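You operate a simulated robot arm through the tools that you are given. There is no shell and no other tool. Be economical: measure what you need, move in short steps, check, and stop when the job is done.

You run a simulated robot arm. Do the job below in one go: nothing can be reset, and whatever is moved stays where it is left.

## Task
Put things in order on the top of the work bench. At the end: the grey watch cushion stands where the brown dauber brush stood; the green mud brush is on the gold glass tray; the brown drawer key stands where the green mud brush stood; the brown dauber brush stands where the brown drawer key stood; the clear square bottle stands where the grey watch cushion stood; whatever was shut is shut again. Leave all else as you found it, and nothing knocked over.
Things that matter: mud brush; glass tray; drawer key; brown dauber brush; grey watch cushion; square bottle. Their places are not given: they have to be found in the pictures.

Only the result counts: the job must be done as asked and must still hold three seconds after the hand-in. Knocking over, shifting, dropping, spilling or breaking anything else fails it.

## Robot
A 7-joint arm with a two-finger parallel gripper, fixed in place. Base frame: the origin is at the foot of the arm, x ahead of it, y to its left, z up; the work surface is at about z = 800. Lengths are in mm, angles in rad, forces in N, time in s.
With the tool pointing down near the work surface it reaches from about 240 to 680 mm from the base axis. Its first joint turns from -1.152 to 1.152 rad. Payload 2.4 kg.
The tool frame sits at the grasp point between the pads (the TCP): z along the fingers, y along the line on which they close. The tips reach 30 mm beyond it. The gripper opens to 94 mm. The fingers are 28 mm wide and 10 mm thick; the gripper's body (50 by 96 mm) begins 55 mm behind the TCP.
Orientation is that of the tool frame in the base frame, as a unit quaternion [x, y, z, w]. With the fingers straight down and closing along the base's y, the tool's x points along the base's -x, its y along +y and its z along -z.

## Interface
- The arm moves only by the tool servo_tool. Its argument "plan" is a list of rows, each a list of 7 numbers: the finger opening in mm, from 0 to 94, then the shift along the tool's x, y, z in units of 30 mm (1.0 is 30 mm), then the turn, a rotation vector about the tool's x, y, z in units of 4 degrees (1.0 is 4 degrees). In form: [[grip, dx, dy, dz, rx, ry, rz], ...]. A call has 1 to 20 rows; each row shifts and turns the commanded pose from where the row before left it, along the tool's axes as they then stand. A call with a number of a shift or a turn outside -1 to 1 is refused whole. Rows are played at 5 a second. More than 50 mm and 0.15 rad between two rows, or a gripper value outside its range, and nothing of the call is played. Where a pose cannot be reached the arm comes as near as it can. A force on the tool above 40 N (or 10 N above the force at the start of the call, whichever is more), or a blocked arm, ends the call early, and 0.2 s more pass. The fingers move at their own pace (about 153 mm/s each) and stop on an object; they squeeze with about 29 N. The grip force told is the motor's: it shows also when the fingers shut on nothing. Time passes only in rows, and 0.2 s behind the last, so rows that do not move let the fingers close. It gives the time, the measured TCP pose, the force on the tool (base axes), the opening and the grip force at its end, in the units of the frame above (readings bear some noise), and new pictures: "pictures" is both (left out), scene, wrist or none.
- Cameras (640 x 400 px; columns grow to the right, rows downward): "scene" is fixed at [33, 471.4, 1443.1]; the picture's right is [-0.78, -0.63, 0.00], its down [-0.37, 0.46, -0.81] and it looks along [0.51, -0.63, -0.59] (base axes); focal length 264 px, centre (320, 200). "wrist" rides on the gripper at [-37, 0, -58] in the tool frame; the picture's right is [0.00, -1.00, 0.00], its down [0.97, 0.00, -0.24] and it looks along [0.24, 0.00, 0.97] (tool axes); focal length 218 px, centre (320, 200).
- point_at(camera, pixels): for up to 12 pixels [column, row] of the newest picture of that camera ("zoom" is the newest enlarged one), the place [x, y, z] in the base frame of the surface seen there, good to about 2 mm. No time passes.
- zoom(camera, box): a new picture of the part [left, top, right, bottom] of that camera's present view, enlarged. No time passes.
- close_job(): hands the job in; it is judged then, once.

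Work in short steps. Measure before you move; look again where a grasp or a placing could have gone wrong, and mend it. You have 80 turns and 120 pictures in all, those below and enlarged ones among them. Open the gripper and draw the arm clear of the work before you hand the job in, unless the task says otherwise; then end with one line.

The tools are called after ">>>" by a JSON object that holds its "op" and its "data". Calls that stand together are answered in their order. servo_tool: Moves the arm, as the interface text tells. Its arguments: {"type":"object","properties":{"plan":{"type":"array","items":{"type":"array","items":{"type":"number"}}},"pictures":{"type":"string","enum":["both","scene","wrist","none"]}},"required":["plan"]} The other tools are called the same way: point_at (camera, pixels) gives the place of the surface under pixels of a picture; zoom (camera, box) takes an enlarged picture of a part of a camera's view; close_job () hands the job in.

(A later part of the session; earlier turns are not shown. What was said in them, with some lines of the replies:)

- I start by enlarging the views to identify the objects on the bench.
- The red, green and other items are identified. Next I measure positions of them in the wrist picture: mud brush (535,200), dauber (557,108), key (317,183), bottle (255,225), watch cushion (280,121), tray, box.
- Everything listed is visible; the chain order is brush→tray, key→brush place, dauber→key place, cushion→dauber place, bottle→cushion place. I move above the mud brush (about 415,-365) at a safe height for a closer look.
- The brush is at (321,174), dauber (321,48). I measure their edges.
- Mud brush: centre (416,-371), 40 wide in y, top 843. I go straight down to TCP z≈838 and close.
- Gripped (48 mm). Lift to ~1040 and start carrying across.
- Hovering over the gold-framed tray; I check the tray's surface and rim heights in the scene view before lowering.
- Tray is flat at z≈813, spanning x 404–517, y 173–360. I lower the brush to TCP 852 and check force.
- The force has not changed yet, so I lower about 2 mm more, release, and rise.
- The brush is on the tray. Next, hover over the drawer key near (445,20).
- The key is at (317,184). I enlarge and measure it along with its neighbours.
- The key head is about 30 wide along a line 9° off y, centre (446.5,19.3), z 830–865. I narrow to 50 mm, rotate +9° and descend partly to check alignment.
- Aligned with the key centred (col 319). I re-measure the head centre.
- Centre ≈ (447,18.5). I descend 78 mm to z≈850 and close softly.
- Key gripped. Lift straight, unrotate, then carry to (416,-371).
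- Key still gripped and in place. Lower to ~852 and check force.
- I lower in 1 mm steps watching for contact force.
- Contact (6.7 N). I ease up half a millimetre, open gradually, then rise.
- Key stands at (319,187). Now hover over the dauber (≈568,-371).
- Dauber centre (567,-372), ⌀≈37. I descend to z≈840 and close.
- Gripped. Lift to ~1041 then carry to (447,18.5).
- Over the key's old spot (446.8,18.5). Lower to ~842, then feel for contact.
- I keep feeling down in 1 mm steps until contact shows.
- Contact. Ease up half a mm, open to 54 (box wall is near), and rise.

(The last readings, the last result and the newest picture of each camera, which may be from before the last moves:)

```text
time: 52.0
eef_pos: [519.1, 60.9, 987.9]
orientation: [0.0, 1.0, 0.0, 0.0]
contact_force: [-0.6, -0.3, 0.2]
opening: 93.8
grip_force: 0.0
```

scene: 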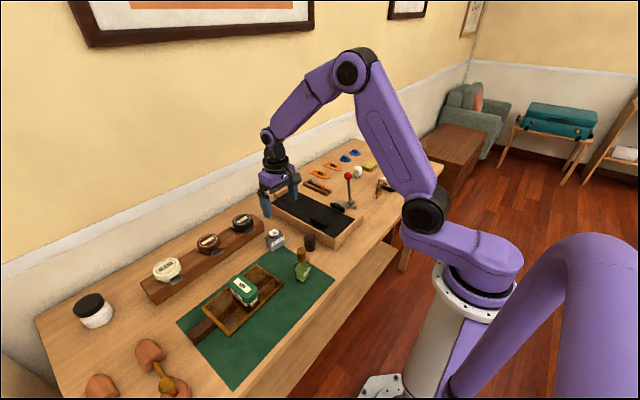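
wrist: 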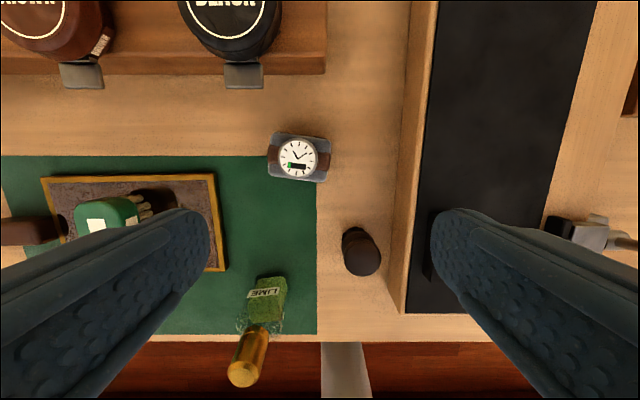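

Dauber stands. The cushion is at (298,157); measure it and enlarge.

>>> {"op": "zoom", "data": {"camera": "wrist", "box": [250, 110, 350, 210]}}

>>> {"op": "point_at", "data": {"camera": "wrist", "pixels": [[298, 158], [270, 148], [328, 160], [300, 137], [277, 137], [326, 140], [271, 175], [325, 181], [298, 178], [282, 135], [320, 183], [269, 165]]}}

>>> {"op": "zoom", "data": {"camera": "scene", "box": [255, 220, 295, 260]}}

```text
4.00 times, centred on (300, 160) of wrist
```

zoom: 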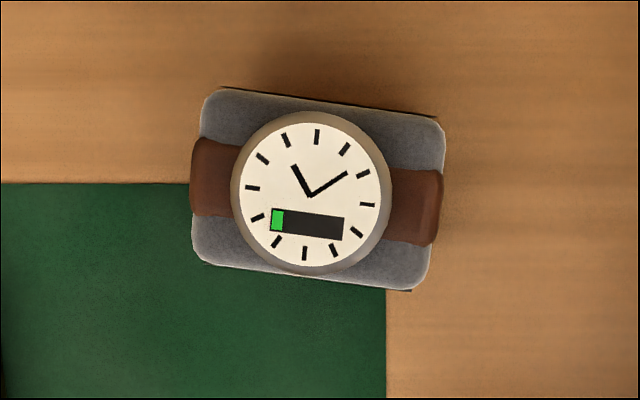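

```text
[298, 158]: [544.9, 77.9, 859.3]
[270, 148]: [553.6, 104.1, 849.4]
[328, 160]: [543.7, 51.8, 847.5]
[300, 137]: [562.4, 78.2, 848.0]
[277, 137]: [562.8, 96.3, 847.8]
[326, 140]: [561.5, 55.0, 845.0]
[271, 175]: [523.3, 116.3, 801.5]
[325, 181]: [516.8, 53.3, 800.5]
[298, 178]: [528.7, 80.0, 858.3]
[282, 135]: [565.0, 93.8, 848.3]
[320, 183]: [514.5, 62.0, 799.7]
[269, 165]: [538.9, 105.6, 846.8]
```

```text
10.00 times, centred on (275, 240) of scene
```

zoom: 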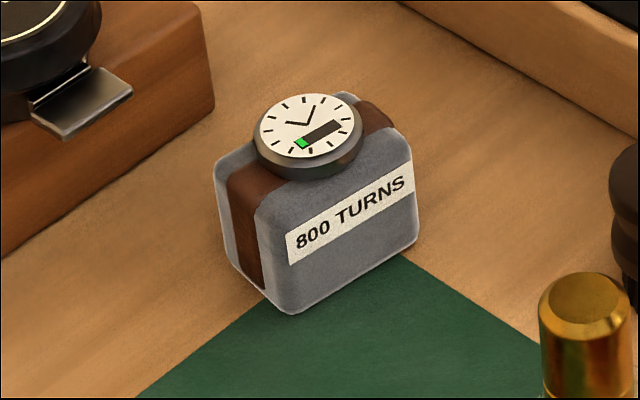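

Cushion centre ≈ (544.5,78.5), ~54 long at 7° off y, body top 848. I check the jar heights ahead of it.

>>> {"op": "point_at", "data": {"camera": "wrist", "pixels": [[230, 30], [230, 5], [245, 80], [243, 68], [230, 50]]}}

```text
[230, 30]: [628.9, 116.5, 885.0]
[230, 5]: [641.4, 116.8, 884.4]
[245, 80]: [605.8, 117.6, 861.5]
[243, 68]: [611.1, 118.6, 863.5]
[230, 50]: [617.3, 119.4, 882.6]
```

Clear. Move over the cushion, rotate +7°, descend to z≈905 and check alignment.

>>> {"op": "servo_tool", "data": {"plan": [[94, -0.85, 0.587, 0, 0, 0, 0], [94, 0, 0, 0, 0, 0, 0.875], [94, 0, 0, 0.6, 0, 0, 0.875], [94, 0, 0, 0.7, 0, 0, 0], [94, 0, 0, 0.7, 0, 0, 0], [94, 0, 0, 0.5, 0, 0, 0], [94, 0, 0, 0, 0, 0, 0]], "pictures": "wrist"}}

```text
time: 53.6
eef_pos: [541.8, 81.0, 913.0]
orientation: [0.06, 0.998, 0.0, 0.0]
contact_force: [0.2, -0.6, -0.7]
opening: 93.9
grip_force: 0.2
```

wrist: 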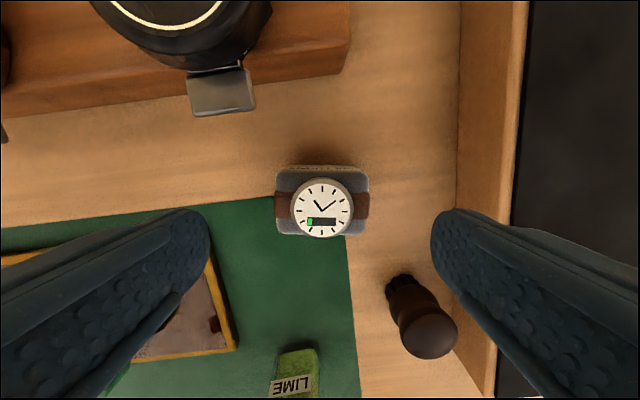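

>>> {"op": "point_at", "data": {"camera": "wrist", "pixels": [[322, 208], [276, 205], [368, 205], [335, 168], [350, 230], [285, 172], [362, 172], [300, 167], [285, 230]]}}

```text
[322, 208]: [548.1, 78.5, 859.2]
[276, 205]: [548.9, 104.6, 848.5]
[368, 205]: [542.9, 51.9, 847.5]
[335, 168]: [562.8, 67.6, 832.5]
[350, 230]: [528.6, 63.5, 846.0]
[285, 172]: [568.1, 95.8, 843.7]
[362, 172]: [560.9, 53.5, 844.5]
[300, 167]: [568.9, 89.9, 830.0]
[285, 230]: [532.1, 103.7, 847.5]
```

Centre ≈ (546.5,78.3). Small correction, descend to ~842, close gradually.

>>> {"op": "servo_tool", "data": {"plan": [[94, -0.08, -0.04, 0.79, 0, 0, 0], [94, 0, 0, 0.79, 0, 0, 0], [94, 0, 0, 0.79, 0, 0, 0], [94, 0, 0, 0, 0, 0, 0], [80, 0, 0, 0, 0, 0, 0], [70, 0, 0, 0, 0, 0, 0], [60, 0, 0, 0, 0, 0, 0], [45, 0, 0, 0, 0, 0, 0], [45, 0, 0, 0, 0, 0, 0]]}}

```text
time: 55.6
eef_pos: [545.1, 77.7, 844.1]
orientation: [0.061, 0.998, 0.0, 0.0]
contact_force: [-1.1, 0.1, 1.1]
opening: 59.6
grip_force: 28.2
```

scene: 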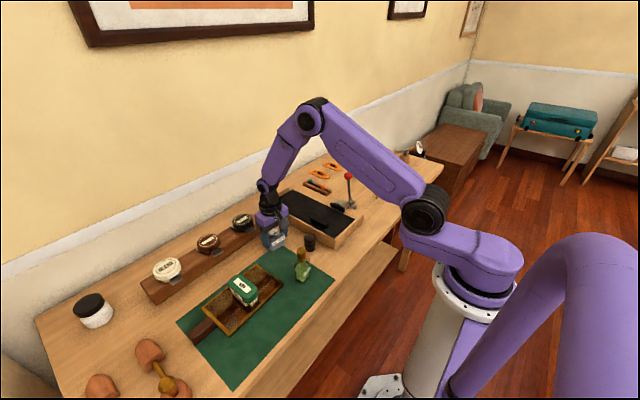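
wrist: 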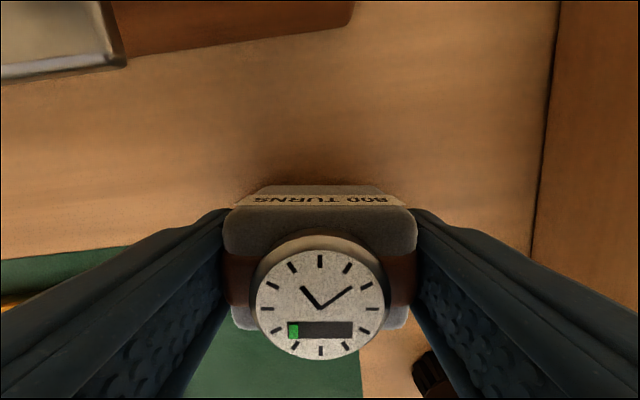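

Gripped (59.6). Lift, unrotate, then carry to (567,-371.5).

>>> {"op": "servo_tool", "data": {"plan": [[45, 0, 0, -0.96, 0, 0, 0], [45, 0, 0, -0.96, 0, 0, 0], [45, 0, 0, -0.96, 0, 0, 0], [45, 0, 0, -0.96, 0, 0, 0], [45, 0, 0, -0.96, 0, 0, -0.875], [45, 0, 0, -0.96, 0, 0, -0.875], [45, 0, 0, 0, 0, 0, 0]], "pictures": "none"}}

>>> {"op": "servo_tool", "data": {"plan": [[45, -0.046, -0.936, 0, 0, 0, 0], [45, -0.046, -0.936, 0, 0, 0, 0], [45, -0.046, -0.936, 0, 0, 0, 0], [45, -0.046, -0.936, 0, 0, 0, 0], [45, -0.046, -0.936, 0, 0, 0, 0], [45, -0.046, -0.936, 0, 0, 0, 0], [45, -0.046, -0.936, 0, 0, 0, 0], [45, -0.046, -0.936, 0, 0, 0, 0], [45, -0.046, -0.936, 0, 0, 0, 0], [45, -0.046, -0.936, 0, 0, 0, 0], [45, -0.046, -0.936, 0, 0, 0, 0], [45, -0.046, -0.936, 0, 0, 0, 0], [45, -0.046, -0.936, 0, 0, 0, 0], [45, -0.046, -0.936, 0, 0, 0, 0], [45, -0.046, -0.936, 0, 0, 0, 0], [45, -0.046, -0.936, 0, 0, 0, 0], [45, 0, 0, 0, 0, 0, 0]]}}

```text
time: 57.2
eef_pos: [544.4, 79.6, 1016.6]
orientation: [-0.001, 1.0, 0.0, 0.0]
contact_force: [0.4, 1.3, -1.6]
opening: 59.9
grip_force: 29.2
```

```text
time: 60.8
eef_pos: [569.0, -369.8, 1018.2]
orientation: [-0.001, 1.0, 0.0, 0.0]
contact_force: [0.0, -0.1, -1.5]
opening: 60.1
grip_force: 29.2
```

scene: 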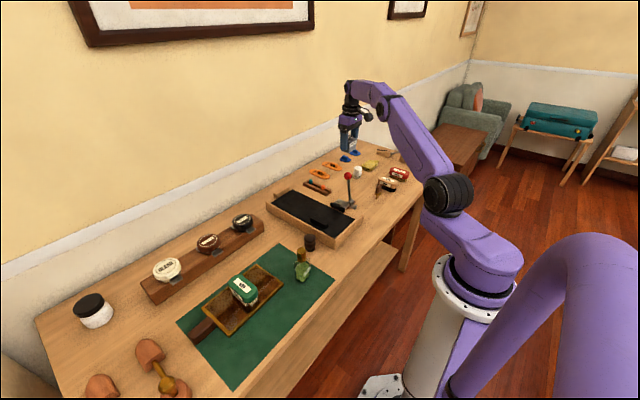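
wrist: 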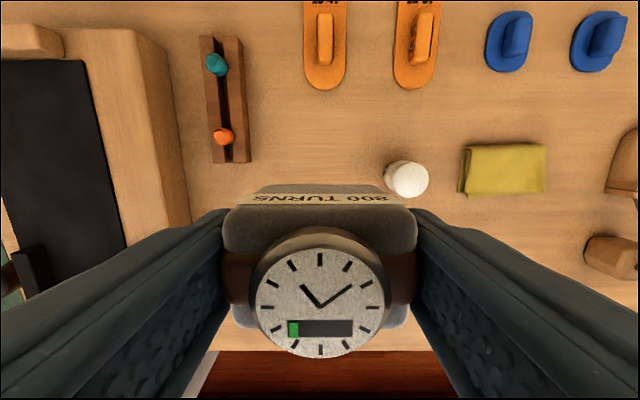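

Lower to ~847, then feel for contact.

>>> {"op": "servo_tool", "data": {"plan": [[45, 0.03, -0.02, 0.95, 0, 0, 0], [45, 0, 0, 0.95, 0, 0, 0], [45, 0, 0, 0.95, 0, 0, 0], [45, 0, 0, 0.95, 0, 0, 0], [45, 0, 0, 0.95, 0, 0, 0], [45, 0, 0, 0.6, 0, 0, 0], [45, 0, 0, 0.3, 0, 0, 0], [45, 0, 0, 0, 0, 0, 0]], "pictures": "none"}}

>>> {"op": "servo_tool", "data": {"plan": [[45, 0, 0, 0.05, 0, 0, 0], [45, 0, 0, 0, 0, 0, 0]], "pictures": "none"}}

>>> {"op": "servo_tool", "data": {"plan": [[45, 0, 0, 0.03, 0, 0, 0], [45, 0, 0, 0, 0, 0, 0]], "pictures": "none"}}

```text
time: 62.6
eef_pos: [567.2, -370.5, 846.0]
orientation: [0.001, 1.0, 0.0, 0.0]
contact_force: [-0.1, -0.1, -1.7]
opening: 59.7
grip_force: 29.4
```

```text
time: 63.2
eef_pos: [567.0, -368.8, 843.9]
orientation: [0.0, 1.0, 0.0, 0.0]
contact_force: [0.6, 0.3, -0.9]
opening: 59.8
grip_force: 28.6
```

```text
time: 63.8
eef_pos: [568.0, -370.6, 843.9]
orientation: [0.0, 1.0, 0.0, 0.0]
contact_force: [-0.6, 0.4, 0.5]
opening: 59.6
grip_force: 29.6
```

>>> {"op": "servo_tool", "data": {"plan": [[45, 0, 0, 0.03, 0, 0, 0], [45, 0, 0, 0, 0, 0, 0]], "pictures": "none"}}

>>> {"op": "servo_tool", "data": {"plan": [[45, 0, 0, 0.02, 0, 0, 0], [45, 0, 0, 0, 0, 0, 0]], "pictures": "scene"}}

```text
time: 64.4
eef_pos: [567.9, -370.2, 843.6]
orientation: [-0.001, 1.0, 0.0, -0.001]
contact_force: [-2.5, 1.9, 8.1]
opening: 60.2
grip_force: 28.7
```

```text
time: 65.0
eef_pos: [568.3, -369.4, 843.0]
orientation: [-0.001, 1.0, 0.0, 0.002]
contact_force: [-1.9, 2.9, 11.5]
opening: 59.9
grip_force: 29.3
```

scene: 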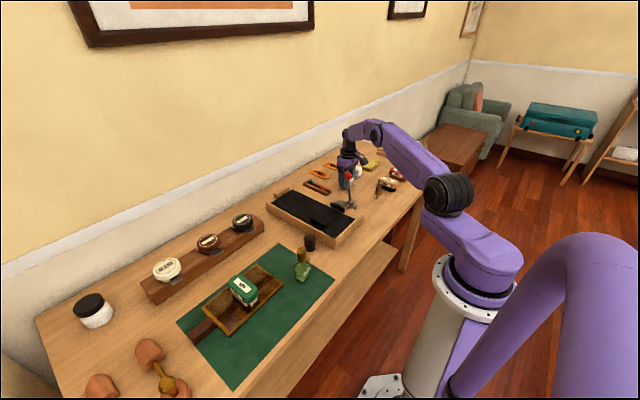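

Contact made. Ease up, open to 80, rise.

>>> {"op": "servo_tool", "data": {"plan": [[45, 0, 0, -0.03, 0, 0, 0], [62, 0, 0, 0, 0, 0, 0], [70, 0, 0, 0, 0, 0, 0], [80, 0, 0, 0, 0, 0, 0], [80, 0, 0, -0.5, 0, 0, 0], [80, 0, 0, -0.9, 0, 0, 0], [80, 0, 0, -0.9, 0, 0, 0], [80, 0, 0, -0.9, 0, 0, 0], [80, 0, 0, -0.9, 0, 0, 0], [80, 0, 0, -0.9, 0, 0, 0], [80, 0, 0, -0.9, 0, 0, 0], [80, 0, 0, -0.9, 0, 0, 0], [80, 0, 0, 0, 0, 0, 0]]}}

```text
time: 67.8
eef_pos: [568.1, -370.7, 1049.2]
orientation: [-0.001, 1.0, 0.0, 0.0]
contact_force: [0.3, -1.0, -1.2]
opening: 80.2
grip_force: 0.0
```

scene: 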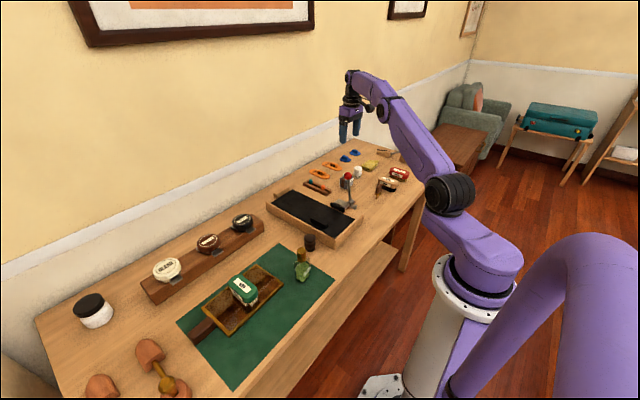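
wrist: 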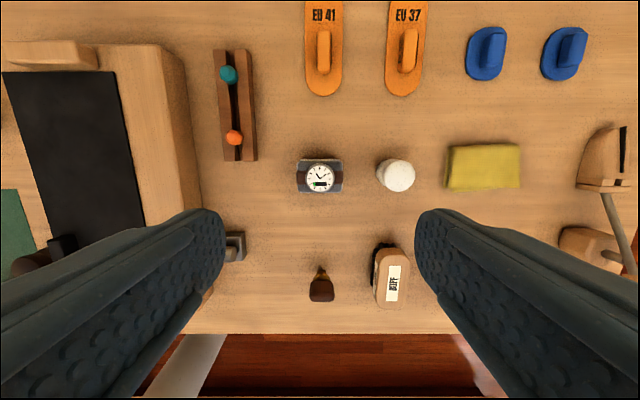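

Cushion placed. Now hover over the bottle near (390,117).

>>> {"op": "servo_tool", "data": {"plan": [[80, 0.349, 0.957, 0, 0, 0, 0], [80, 0.349, 0.957, 0, 0, 0, 0], [80, 0.349, 0.957, 0, 0, 0, 0], [80, 0.349, 0.957, 0, 0, 0, 0], [80, 0.349, 0.957, 0, 0, 0, 0], [80, 0.349, 0.957, 0, 0, 0, 0], [80, 0.349, 0.957, 0, 0, 0, 0], [80, 0.349, 0.957, 0, 0, 0, 0], [80, 0.349, 0.957, 0, 0, 0, 0], [80, 0.349, 0.957, 0, 0, 0, 0], [80, 0.349, 0.957, 0, 0, 0, 0], [80, 0.349, 0.957, 0, 0, 0, 0], [80, 0.349, 0.957, 0, 0, 0, 0], [80, 0.349, 0.957, 0, 0, 0, 0], [80, 0.349, 0.957, 0, 0, 0, 0], [80, 0.349, 0.957, 0, 0, 0, 0], [80, 0.349, 0.957, 0, 0, 0, 0], [94, 0, 0, 0, 0, 0, 0]]}}

```text
time: 71.6
eef_pos: [388.4, 115.1, 1048.3]
orientation: [0.0, 1.0, 0.0, 0.0]
contact_force: [-0.3, 0.0, 0.1]
opening: 94.1
grip_force: 0.1
```

scene: 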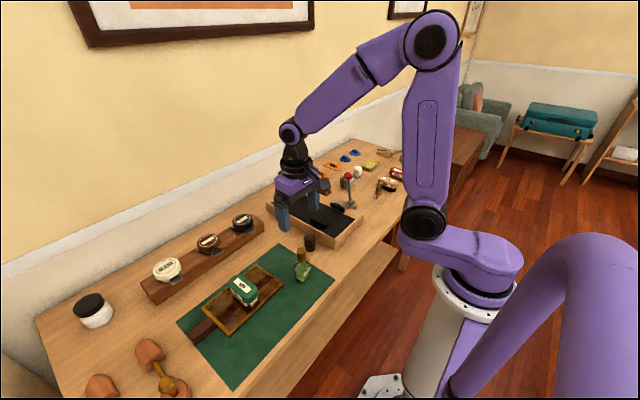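
wrist: 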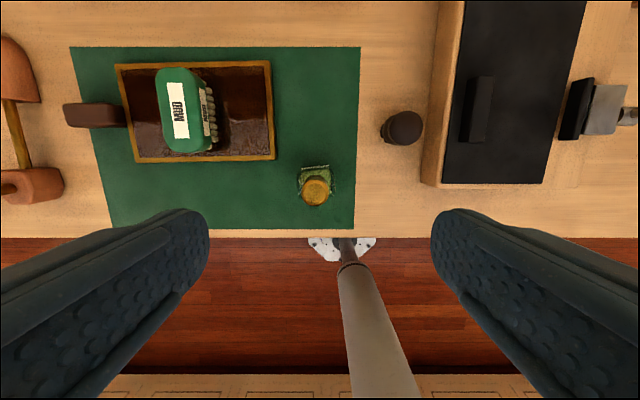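

>>> {"op": "zoom", "data": {"camera": "wrist", "box": [280, 150, 350, 220]}}

>>> {"op": "point_at", "data": {"camera": "wrist", "pixels": [[316, 192], [302, 192], [330, 192], [316, 205], [300, 169], [328, 166], [299, 175], [333, 175], [314, 166], [314, 180]]}}

>>> {"op": "zoom", "data": {"camera": "scene", "box": [280, 235, 330, 290]}}

>>> {"op": "point_at", "data": {"camera": "scene", "pixels": [[301, 250], [301, 258], [301, 262], [301, 265], [302, 270], [301, 278], [296, 265], [309, 266]]}}

```text
5.71 times, centred on (315, 185) of wrist
```

zoom: 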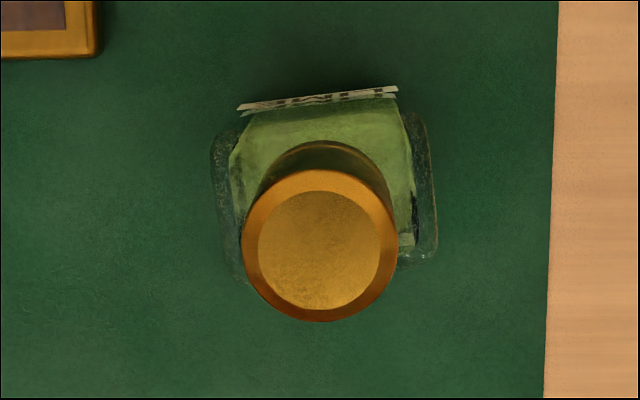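

```text
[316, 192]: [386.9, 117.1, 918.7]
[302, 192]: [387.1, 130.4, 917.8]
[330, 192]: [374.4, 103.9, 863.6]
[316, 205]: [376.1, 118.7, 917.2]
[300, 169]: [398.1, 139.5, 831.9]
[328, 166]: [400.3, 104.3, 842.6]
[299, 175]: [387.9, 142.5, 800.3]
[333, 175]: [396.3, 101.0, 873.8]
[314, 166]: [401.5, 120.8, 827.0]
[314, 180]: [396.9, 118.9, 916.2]
```

```text
7.27 times, centred on (305, 262) of scene
```

zoom: 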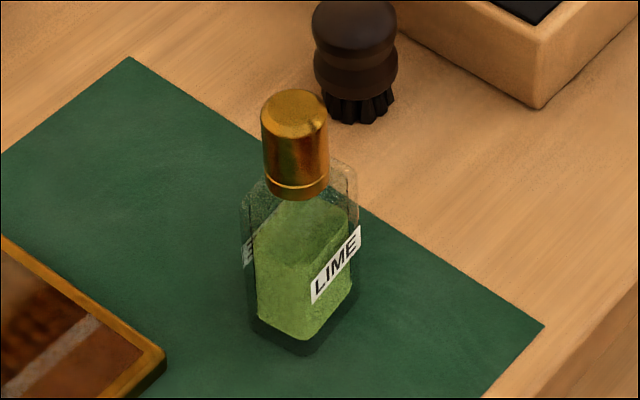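

```text
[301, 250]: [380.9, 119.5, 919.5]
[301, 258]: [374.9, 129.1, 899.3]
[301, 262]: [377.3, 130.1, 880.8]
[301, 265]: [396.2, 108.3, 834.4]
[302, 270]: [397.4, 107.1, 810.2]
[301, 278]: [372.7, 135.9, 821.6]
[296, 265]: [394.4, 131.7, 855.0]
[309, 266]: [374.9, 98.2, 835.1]
```

Bottle: cap centre (387,117) top 918, body ~40 square, turned ~6° the other way. I rotate −6°, and descend to ~935 to check alignment.

>>> {"op": "servo_tool", "data": {"plan": [[94, 0.04, 0.06, 0.5, 0, 0, 0], [94, 0, 0, 0.8, 0, 0, -0.75], [94, 0, 0, 0.8, 0, 0, -0.75], [94, 0, 0, 0.9, 0, 0, 0], [94, 0, 0, 0.75, 0, 0, 0], [94, 0, 0, 0, 0, 0, 0]], "pictures": "wrist"}}

```text
time: 73.0
eef_pos: [387.6, 118.8, 938.2]
orientation: [-0.053, 0.999, 0.0, 0.001]
contact_force: [0.7, -0.1, 0.1]
opening: 93.9
grip_force: 0.1
```

wrist: 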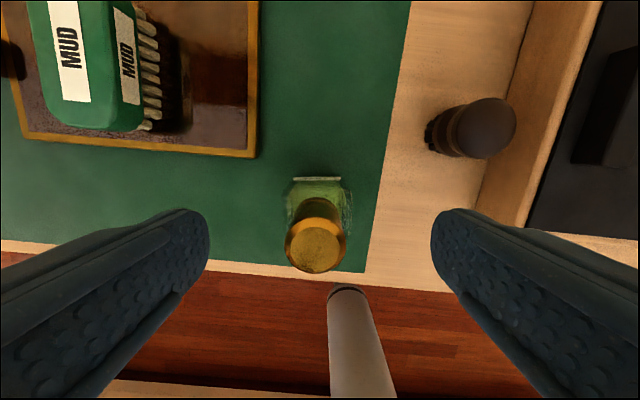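

Aligned. Descend to z≈872 and close gradually on the body.

>>> {"op": "servo_tool", "data": {"plan": [[94, 0, 0.02, 0.73, 0, 0, 0], [94, 0, 0, 0.73, 0, 0, 0], [94, 0, 0, 0.73, 0, 0, 0], [80, 0, 0, 0, 0, 0, 0], [65, 0, 0, 0, 0, 0, 0], [55, 0, 0, 0, 0, 0, 0], [45, 0, 0, 0, 0, 0, 0], [32, 0, 0, 0, 0, 0, 0], [32, 0, 0, 0, 0, 0, 0]]}}

```text
time: 75.0
eef_pos: [385.9, 119.3, 871.5]
orientation: [-0.052, 0.999, 0.0, 0.0]
contact_force: [-0.6, 0.5, -0.3]
opening: 45.3
grip_force: 29.5
```

scene: 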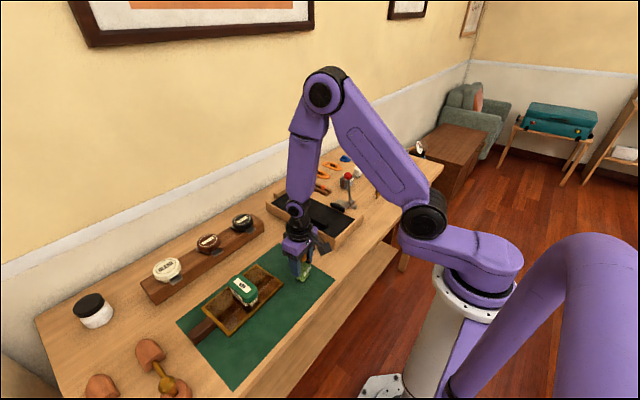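
wrist: 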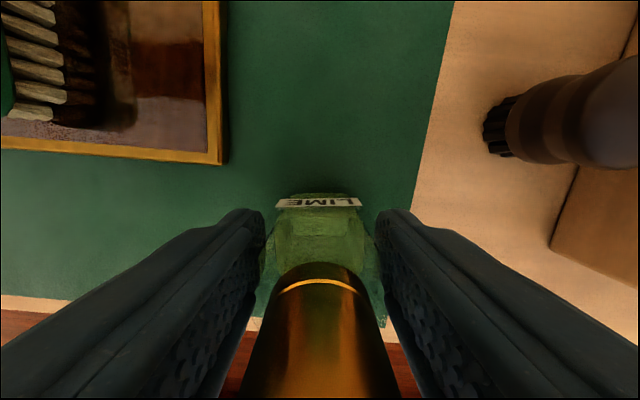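

Gripped (45). Lift 120, unrotate, and carry to (546,78.3).

>>> {"op": "servo_tool", "data": {"plan": [[32, 0, 0, -0.7, 0, 0, 0], [32, 0, 0, -1, 0, 0, 0], [32, 0, 0, -1, 0, 0, 0.75], [32, 0, 0, -1, 0, 0, 0.75], [32, 0, 0, -0.3, 0, 0, 0], [32, -0.89, -0.22, 0, 0, 0, 0], [32, -0.89, -0.22, 0, 0, 0, 0], [32, -0.89, -0.22, 0, 0, 0, 0], [32, -0.89, -0.22, 0, 0, 0, 0], [32, -0.89, -0.22, 0, 0, 0, 0], [32, -0.89, -0.22, 0, 0, 0, 0], [32, 0, 0, 0, 0, 0, 0], [32, 0, 0, 0, 0, 0, 0]]}}

```text
time: 77.8
eef_pos: [546.1, 76.4, 991.2]
orientation: [-0.001, 1.0, 0.0, 0.0]
contact_force: [-0.4, 1.2, -1.2]
opening: 45.3
grip_force: 29.2
```

scene: 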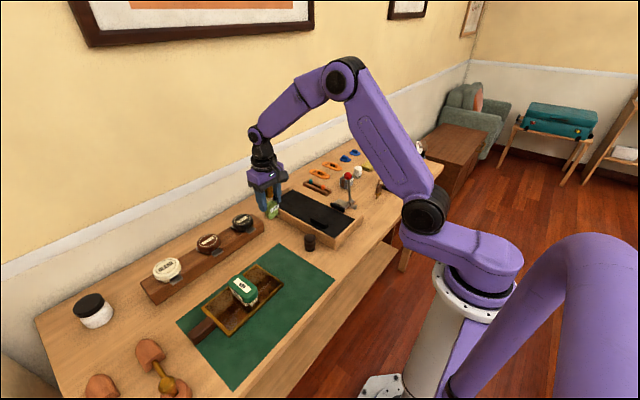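
wrist: 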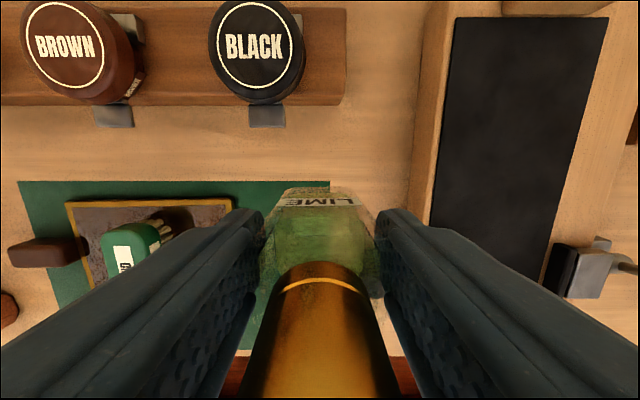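

Lower to ~875, then feel for contact.

>>> {"op": "servo_tool", "data": {"plan": [[32, 0, 0.04, 0.9, 0, 0, 0], [32, 0, 0, 0.9, 0, 0, 0], [32, 0, 0, 0.9, 0, 0, 0], [32, 0, 0, 0.8, 0, 0, 0], [32, 0, 0, 0.3, 0, 0, 0], [32, 0, 0, 0.05, 0, 0, 0], [32, 0, 0, 0, 0, 0, 0]], "pictures": "none"}}

>>> {"op": "servo_tool", "data": {"plan": [[32, 0, 0, 0.04, 0, 0, 0], [32, 0, 0, 0, 0, 0, 0]], "pictures": "none"}}

>>> {"op": "servo_tool", "data": {"plan": [[32, 0, 0, 0.03, 0, 0, 0], [32, 0, 0, 0, 0, 0, 0]], "pictures": "none"}}

```text
time: 79.4
eef_pos: [546.1, 80.2, 874.3]
orientation: [0.0, 1.0, 0.001, 0.0]
contact_force: [0.2, 0.7, -2.6]
opening: 44.9
grip_force: 29.2
```

```text
time: 80.0
eef_pos: [546.4, 79.3, 873.6]
orientation: [0.0, 1.0, 0.0, 0.0]
contact_force: [-0.4, 0.3, -1.0]
opening: 45.1
grip_force: 28.9
```

```text
time: 80.6
eef_pos: [548.4, 79.2, 872.7]
orientation: [0.0, 1.0, 0.001, 0.0]
contact_force: [-0.9, -0.2, -3.0]
opening: 45.2
grip_force: 28.8
```

Still no contact; continue in small steps.

>>> {"op": "servo_tool", "data": {"plan": [[32, 0, 0, 0.03, 0, 0, 0], [32, 0, 0, 0, 0, 0, 0]], "pictures": "none"}}

>>> {"op": "servo_tool", "data": {"plan": [[32, 0, 0, 0.02, 0, 0, 0], [32, 0, 0, 0, 0, 0, 0]], "pictures": "none"}}

```text
time: 81.2
eef_pos: [548.6, 80.4, 871.9]
orientation: [0.0, 1.0, -0.001, 0.0]
contact_force: [0.1, 0.3, -1.8]
opening: 45.1
grip_force: 29.0
```

```text
time: 81.8
eef_pos: [547.5, 80.5, 870.7]
orientation: [-0.001, 1.0, 0.0, 0.0]
contact_force: [0.0, 0.6, -2.5]
opening: 45.0
grip_force: 28.5
```

>>> {"op": "servo_tool", "data": {"plan": [[32, 0, 0, 0.02, 0, 0, 0], [32, 0, 0, 0, 0, 0, 0]], "pictures": "none"}}

>>> {"op": "servo_tool", "data": {"plan": [[32, 0, 0, 0.02, 0, 0, 0], [32, 0, 0, 0, 0, 0, 0]], "pictures": "wrist"}}

```text
time: 82.4
eef_pos: [548.9, 80.0, 870.2]
orientation: [-0.001, 1.0, 0.0, -0.001]
contact_force: [0.0, 0.0, -2.2]
opening: 44.9
grip_force: 28.5
```

```text
time: 83.0
eef_pos: [547.7, 80.6, 870.7]
orientation: [0.0, 1.0, 0.0, 0.0]
contact_force: [-0.7, -0.2, 3.6]
opening: 45.0
grip_force: 29.1
```

wrist: 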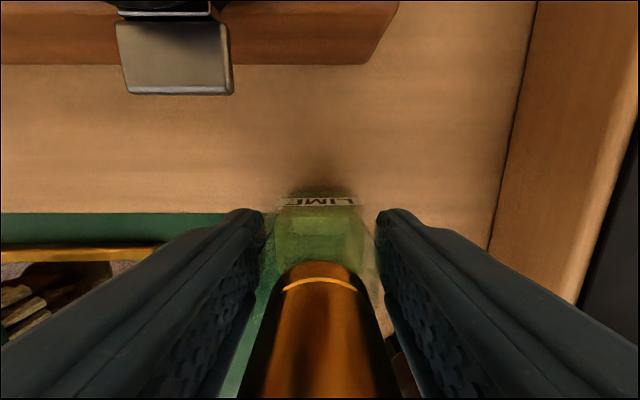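

Contact (3.6 N, up from −2). Release gently and rise.

>>> {"op": "servo_tool", "data": {"plan": [[32, 0, 0, 0, 0, 0, 0], [48, 0, 0, 0, 0, 0, 0], [56, 0, 0, 0, 0, 0, 0], [70, 0, 0, 0, 0, 0, 0], [80, 0, 0, 0, 0, 0, 0], [80, 0, 0, -0.6, 0, 0, 0], [80, 0, 0, -0.95, 0, 0, 0], [80, 0, 0, -0.95, 0, 0, 0], [80, 0, 0, -0.95, 0, 0, 0], [80, 0, 0, -0.95, 0, 0, 0], [80, 0, 0, -0.95, 0, 0, 0], [80, 0, 0, -0.95, 0, 0, 0], [80, 0, 0, -0.95, 0, 0, 0], [80, 0.8, -0.3, -0.5, 0, 0, 0], [80, 0.8, -0.3, -0.5, 0, 0, 0], [80, 0.8, -0.3, 0, 0, 0, 0], [80, 0, 0, 0, 0, 0, 0]]}}

```text
time: 86.6
eef_pos: [474.5, 51.9, 1115.6]
orientation: [0.0, 1.0, 0.0, 0.0]
contact_force: [-0.1, -0.3, 0.0]
opening: 79.9
grip_force: 0.1
```

scene: 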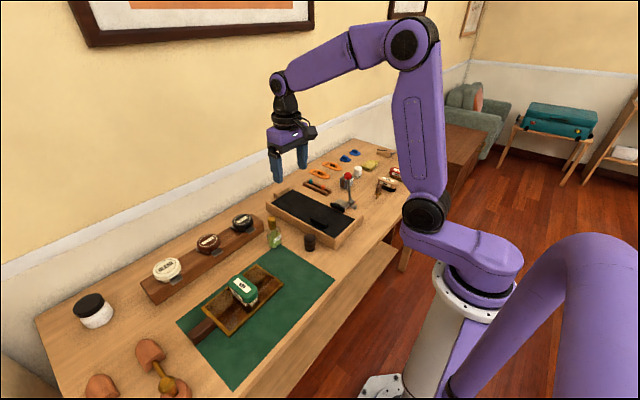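
wrist: 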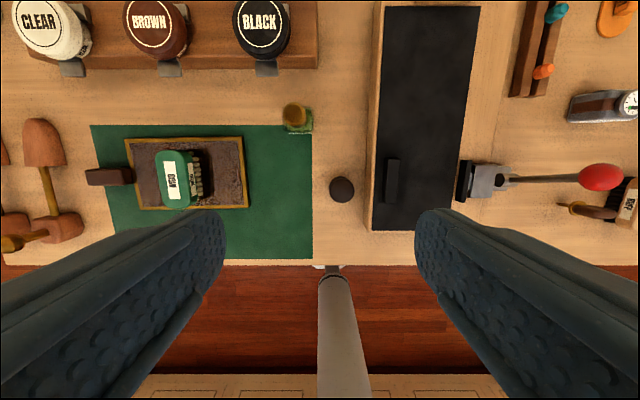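

All placed; a final close look at both groups.

>>> {"op": "zoom", "data": {"camera": "scene", "box": [310, 140, 430, 230]}}

>>> {"op": "zoom", "data": {"camera": "scene", "box": [190, 200, 340, 320]}}

>>> {"op": "point_at", "data": {"camera": "wrist", "pixels": [[294, 113], [342, 189], [632, 102], [598, 212]]}}

```text
4.44 times, centred on (370, 185) of scene
```

zoom: 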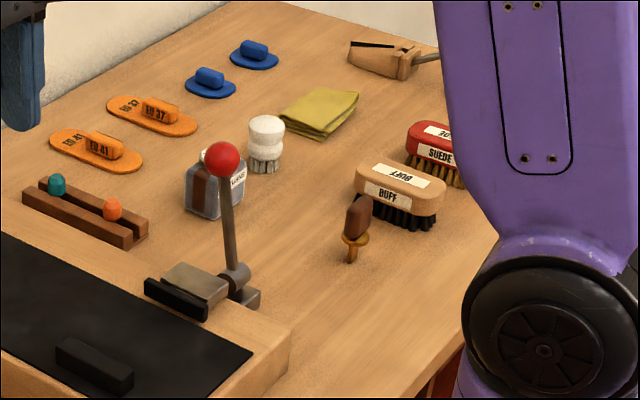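

```text
3.33 times, centred on (265, 260) of scene
```

zoom: 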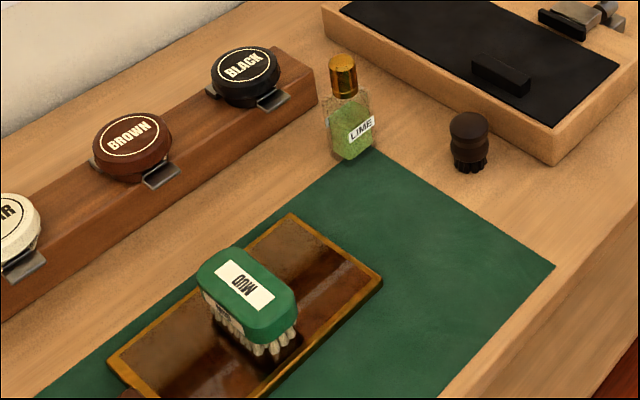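

```text
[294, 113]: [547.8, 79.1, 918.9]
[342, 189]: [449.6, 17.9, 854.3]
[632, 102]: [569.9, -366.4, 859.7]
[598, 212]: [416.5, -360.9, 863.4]
```

All five stand correctly, nothing was opened, and the arm is clear with the gripper open; I hand the job in.

>>> {"op": "close_job", "data": {}}

```text
The job is handed in.
```

The job is handed in: the mud brush is on the gold tray, and the key, dauber brush, watch cushion and square bottle (the one labelled LIME) each stand in their asked places. I opened nothing, and the last pictures show nothing knocked over.
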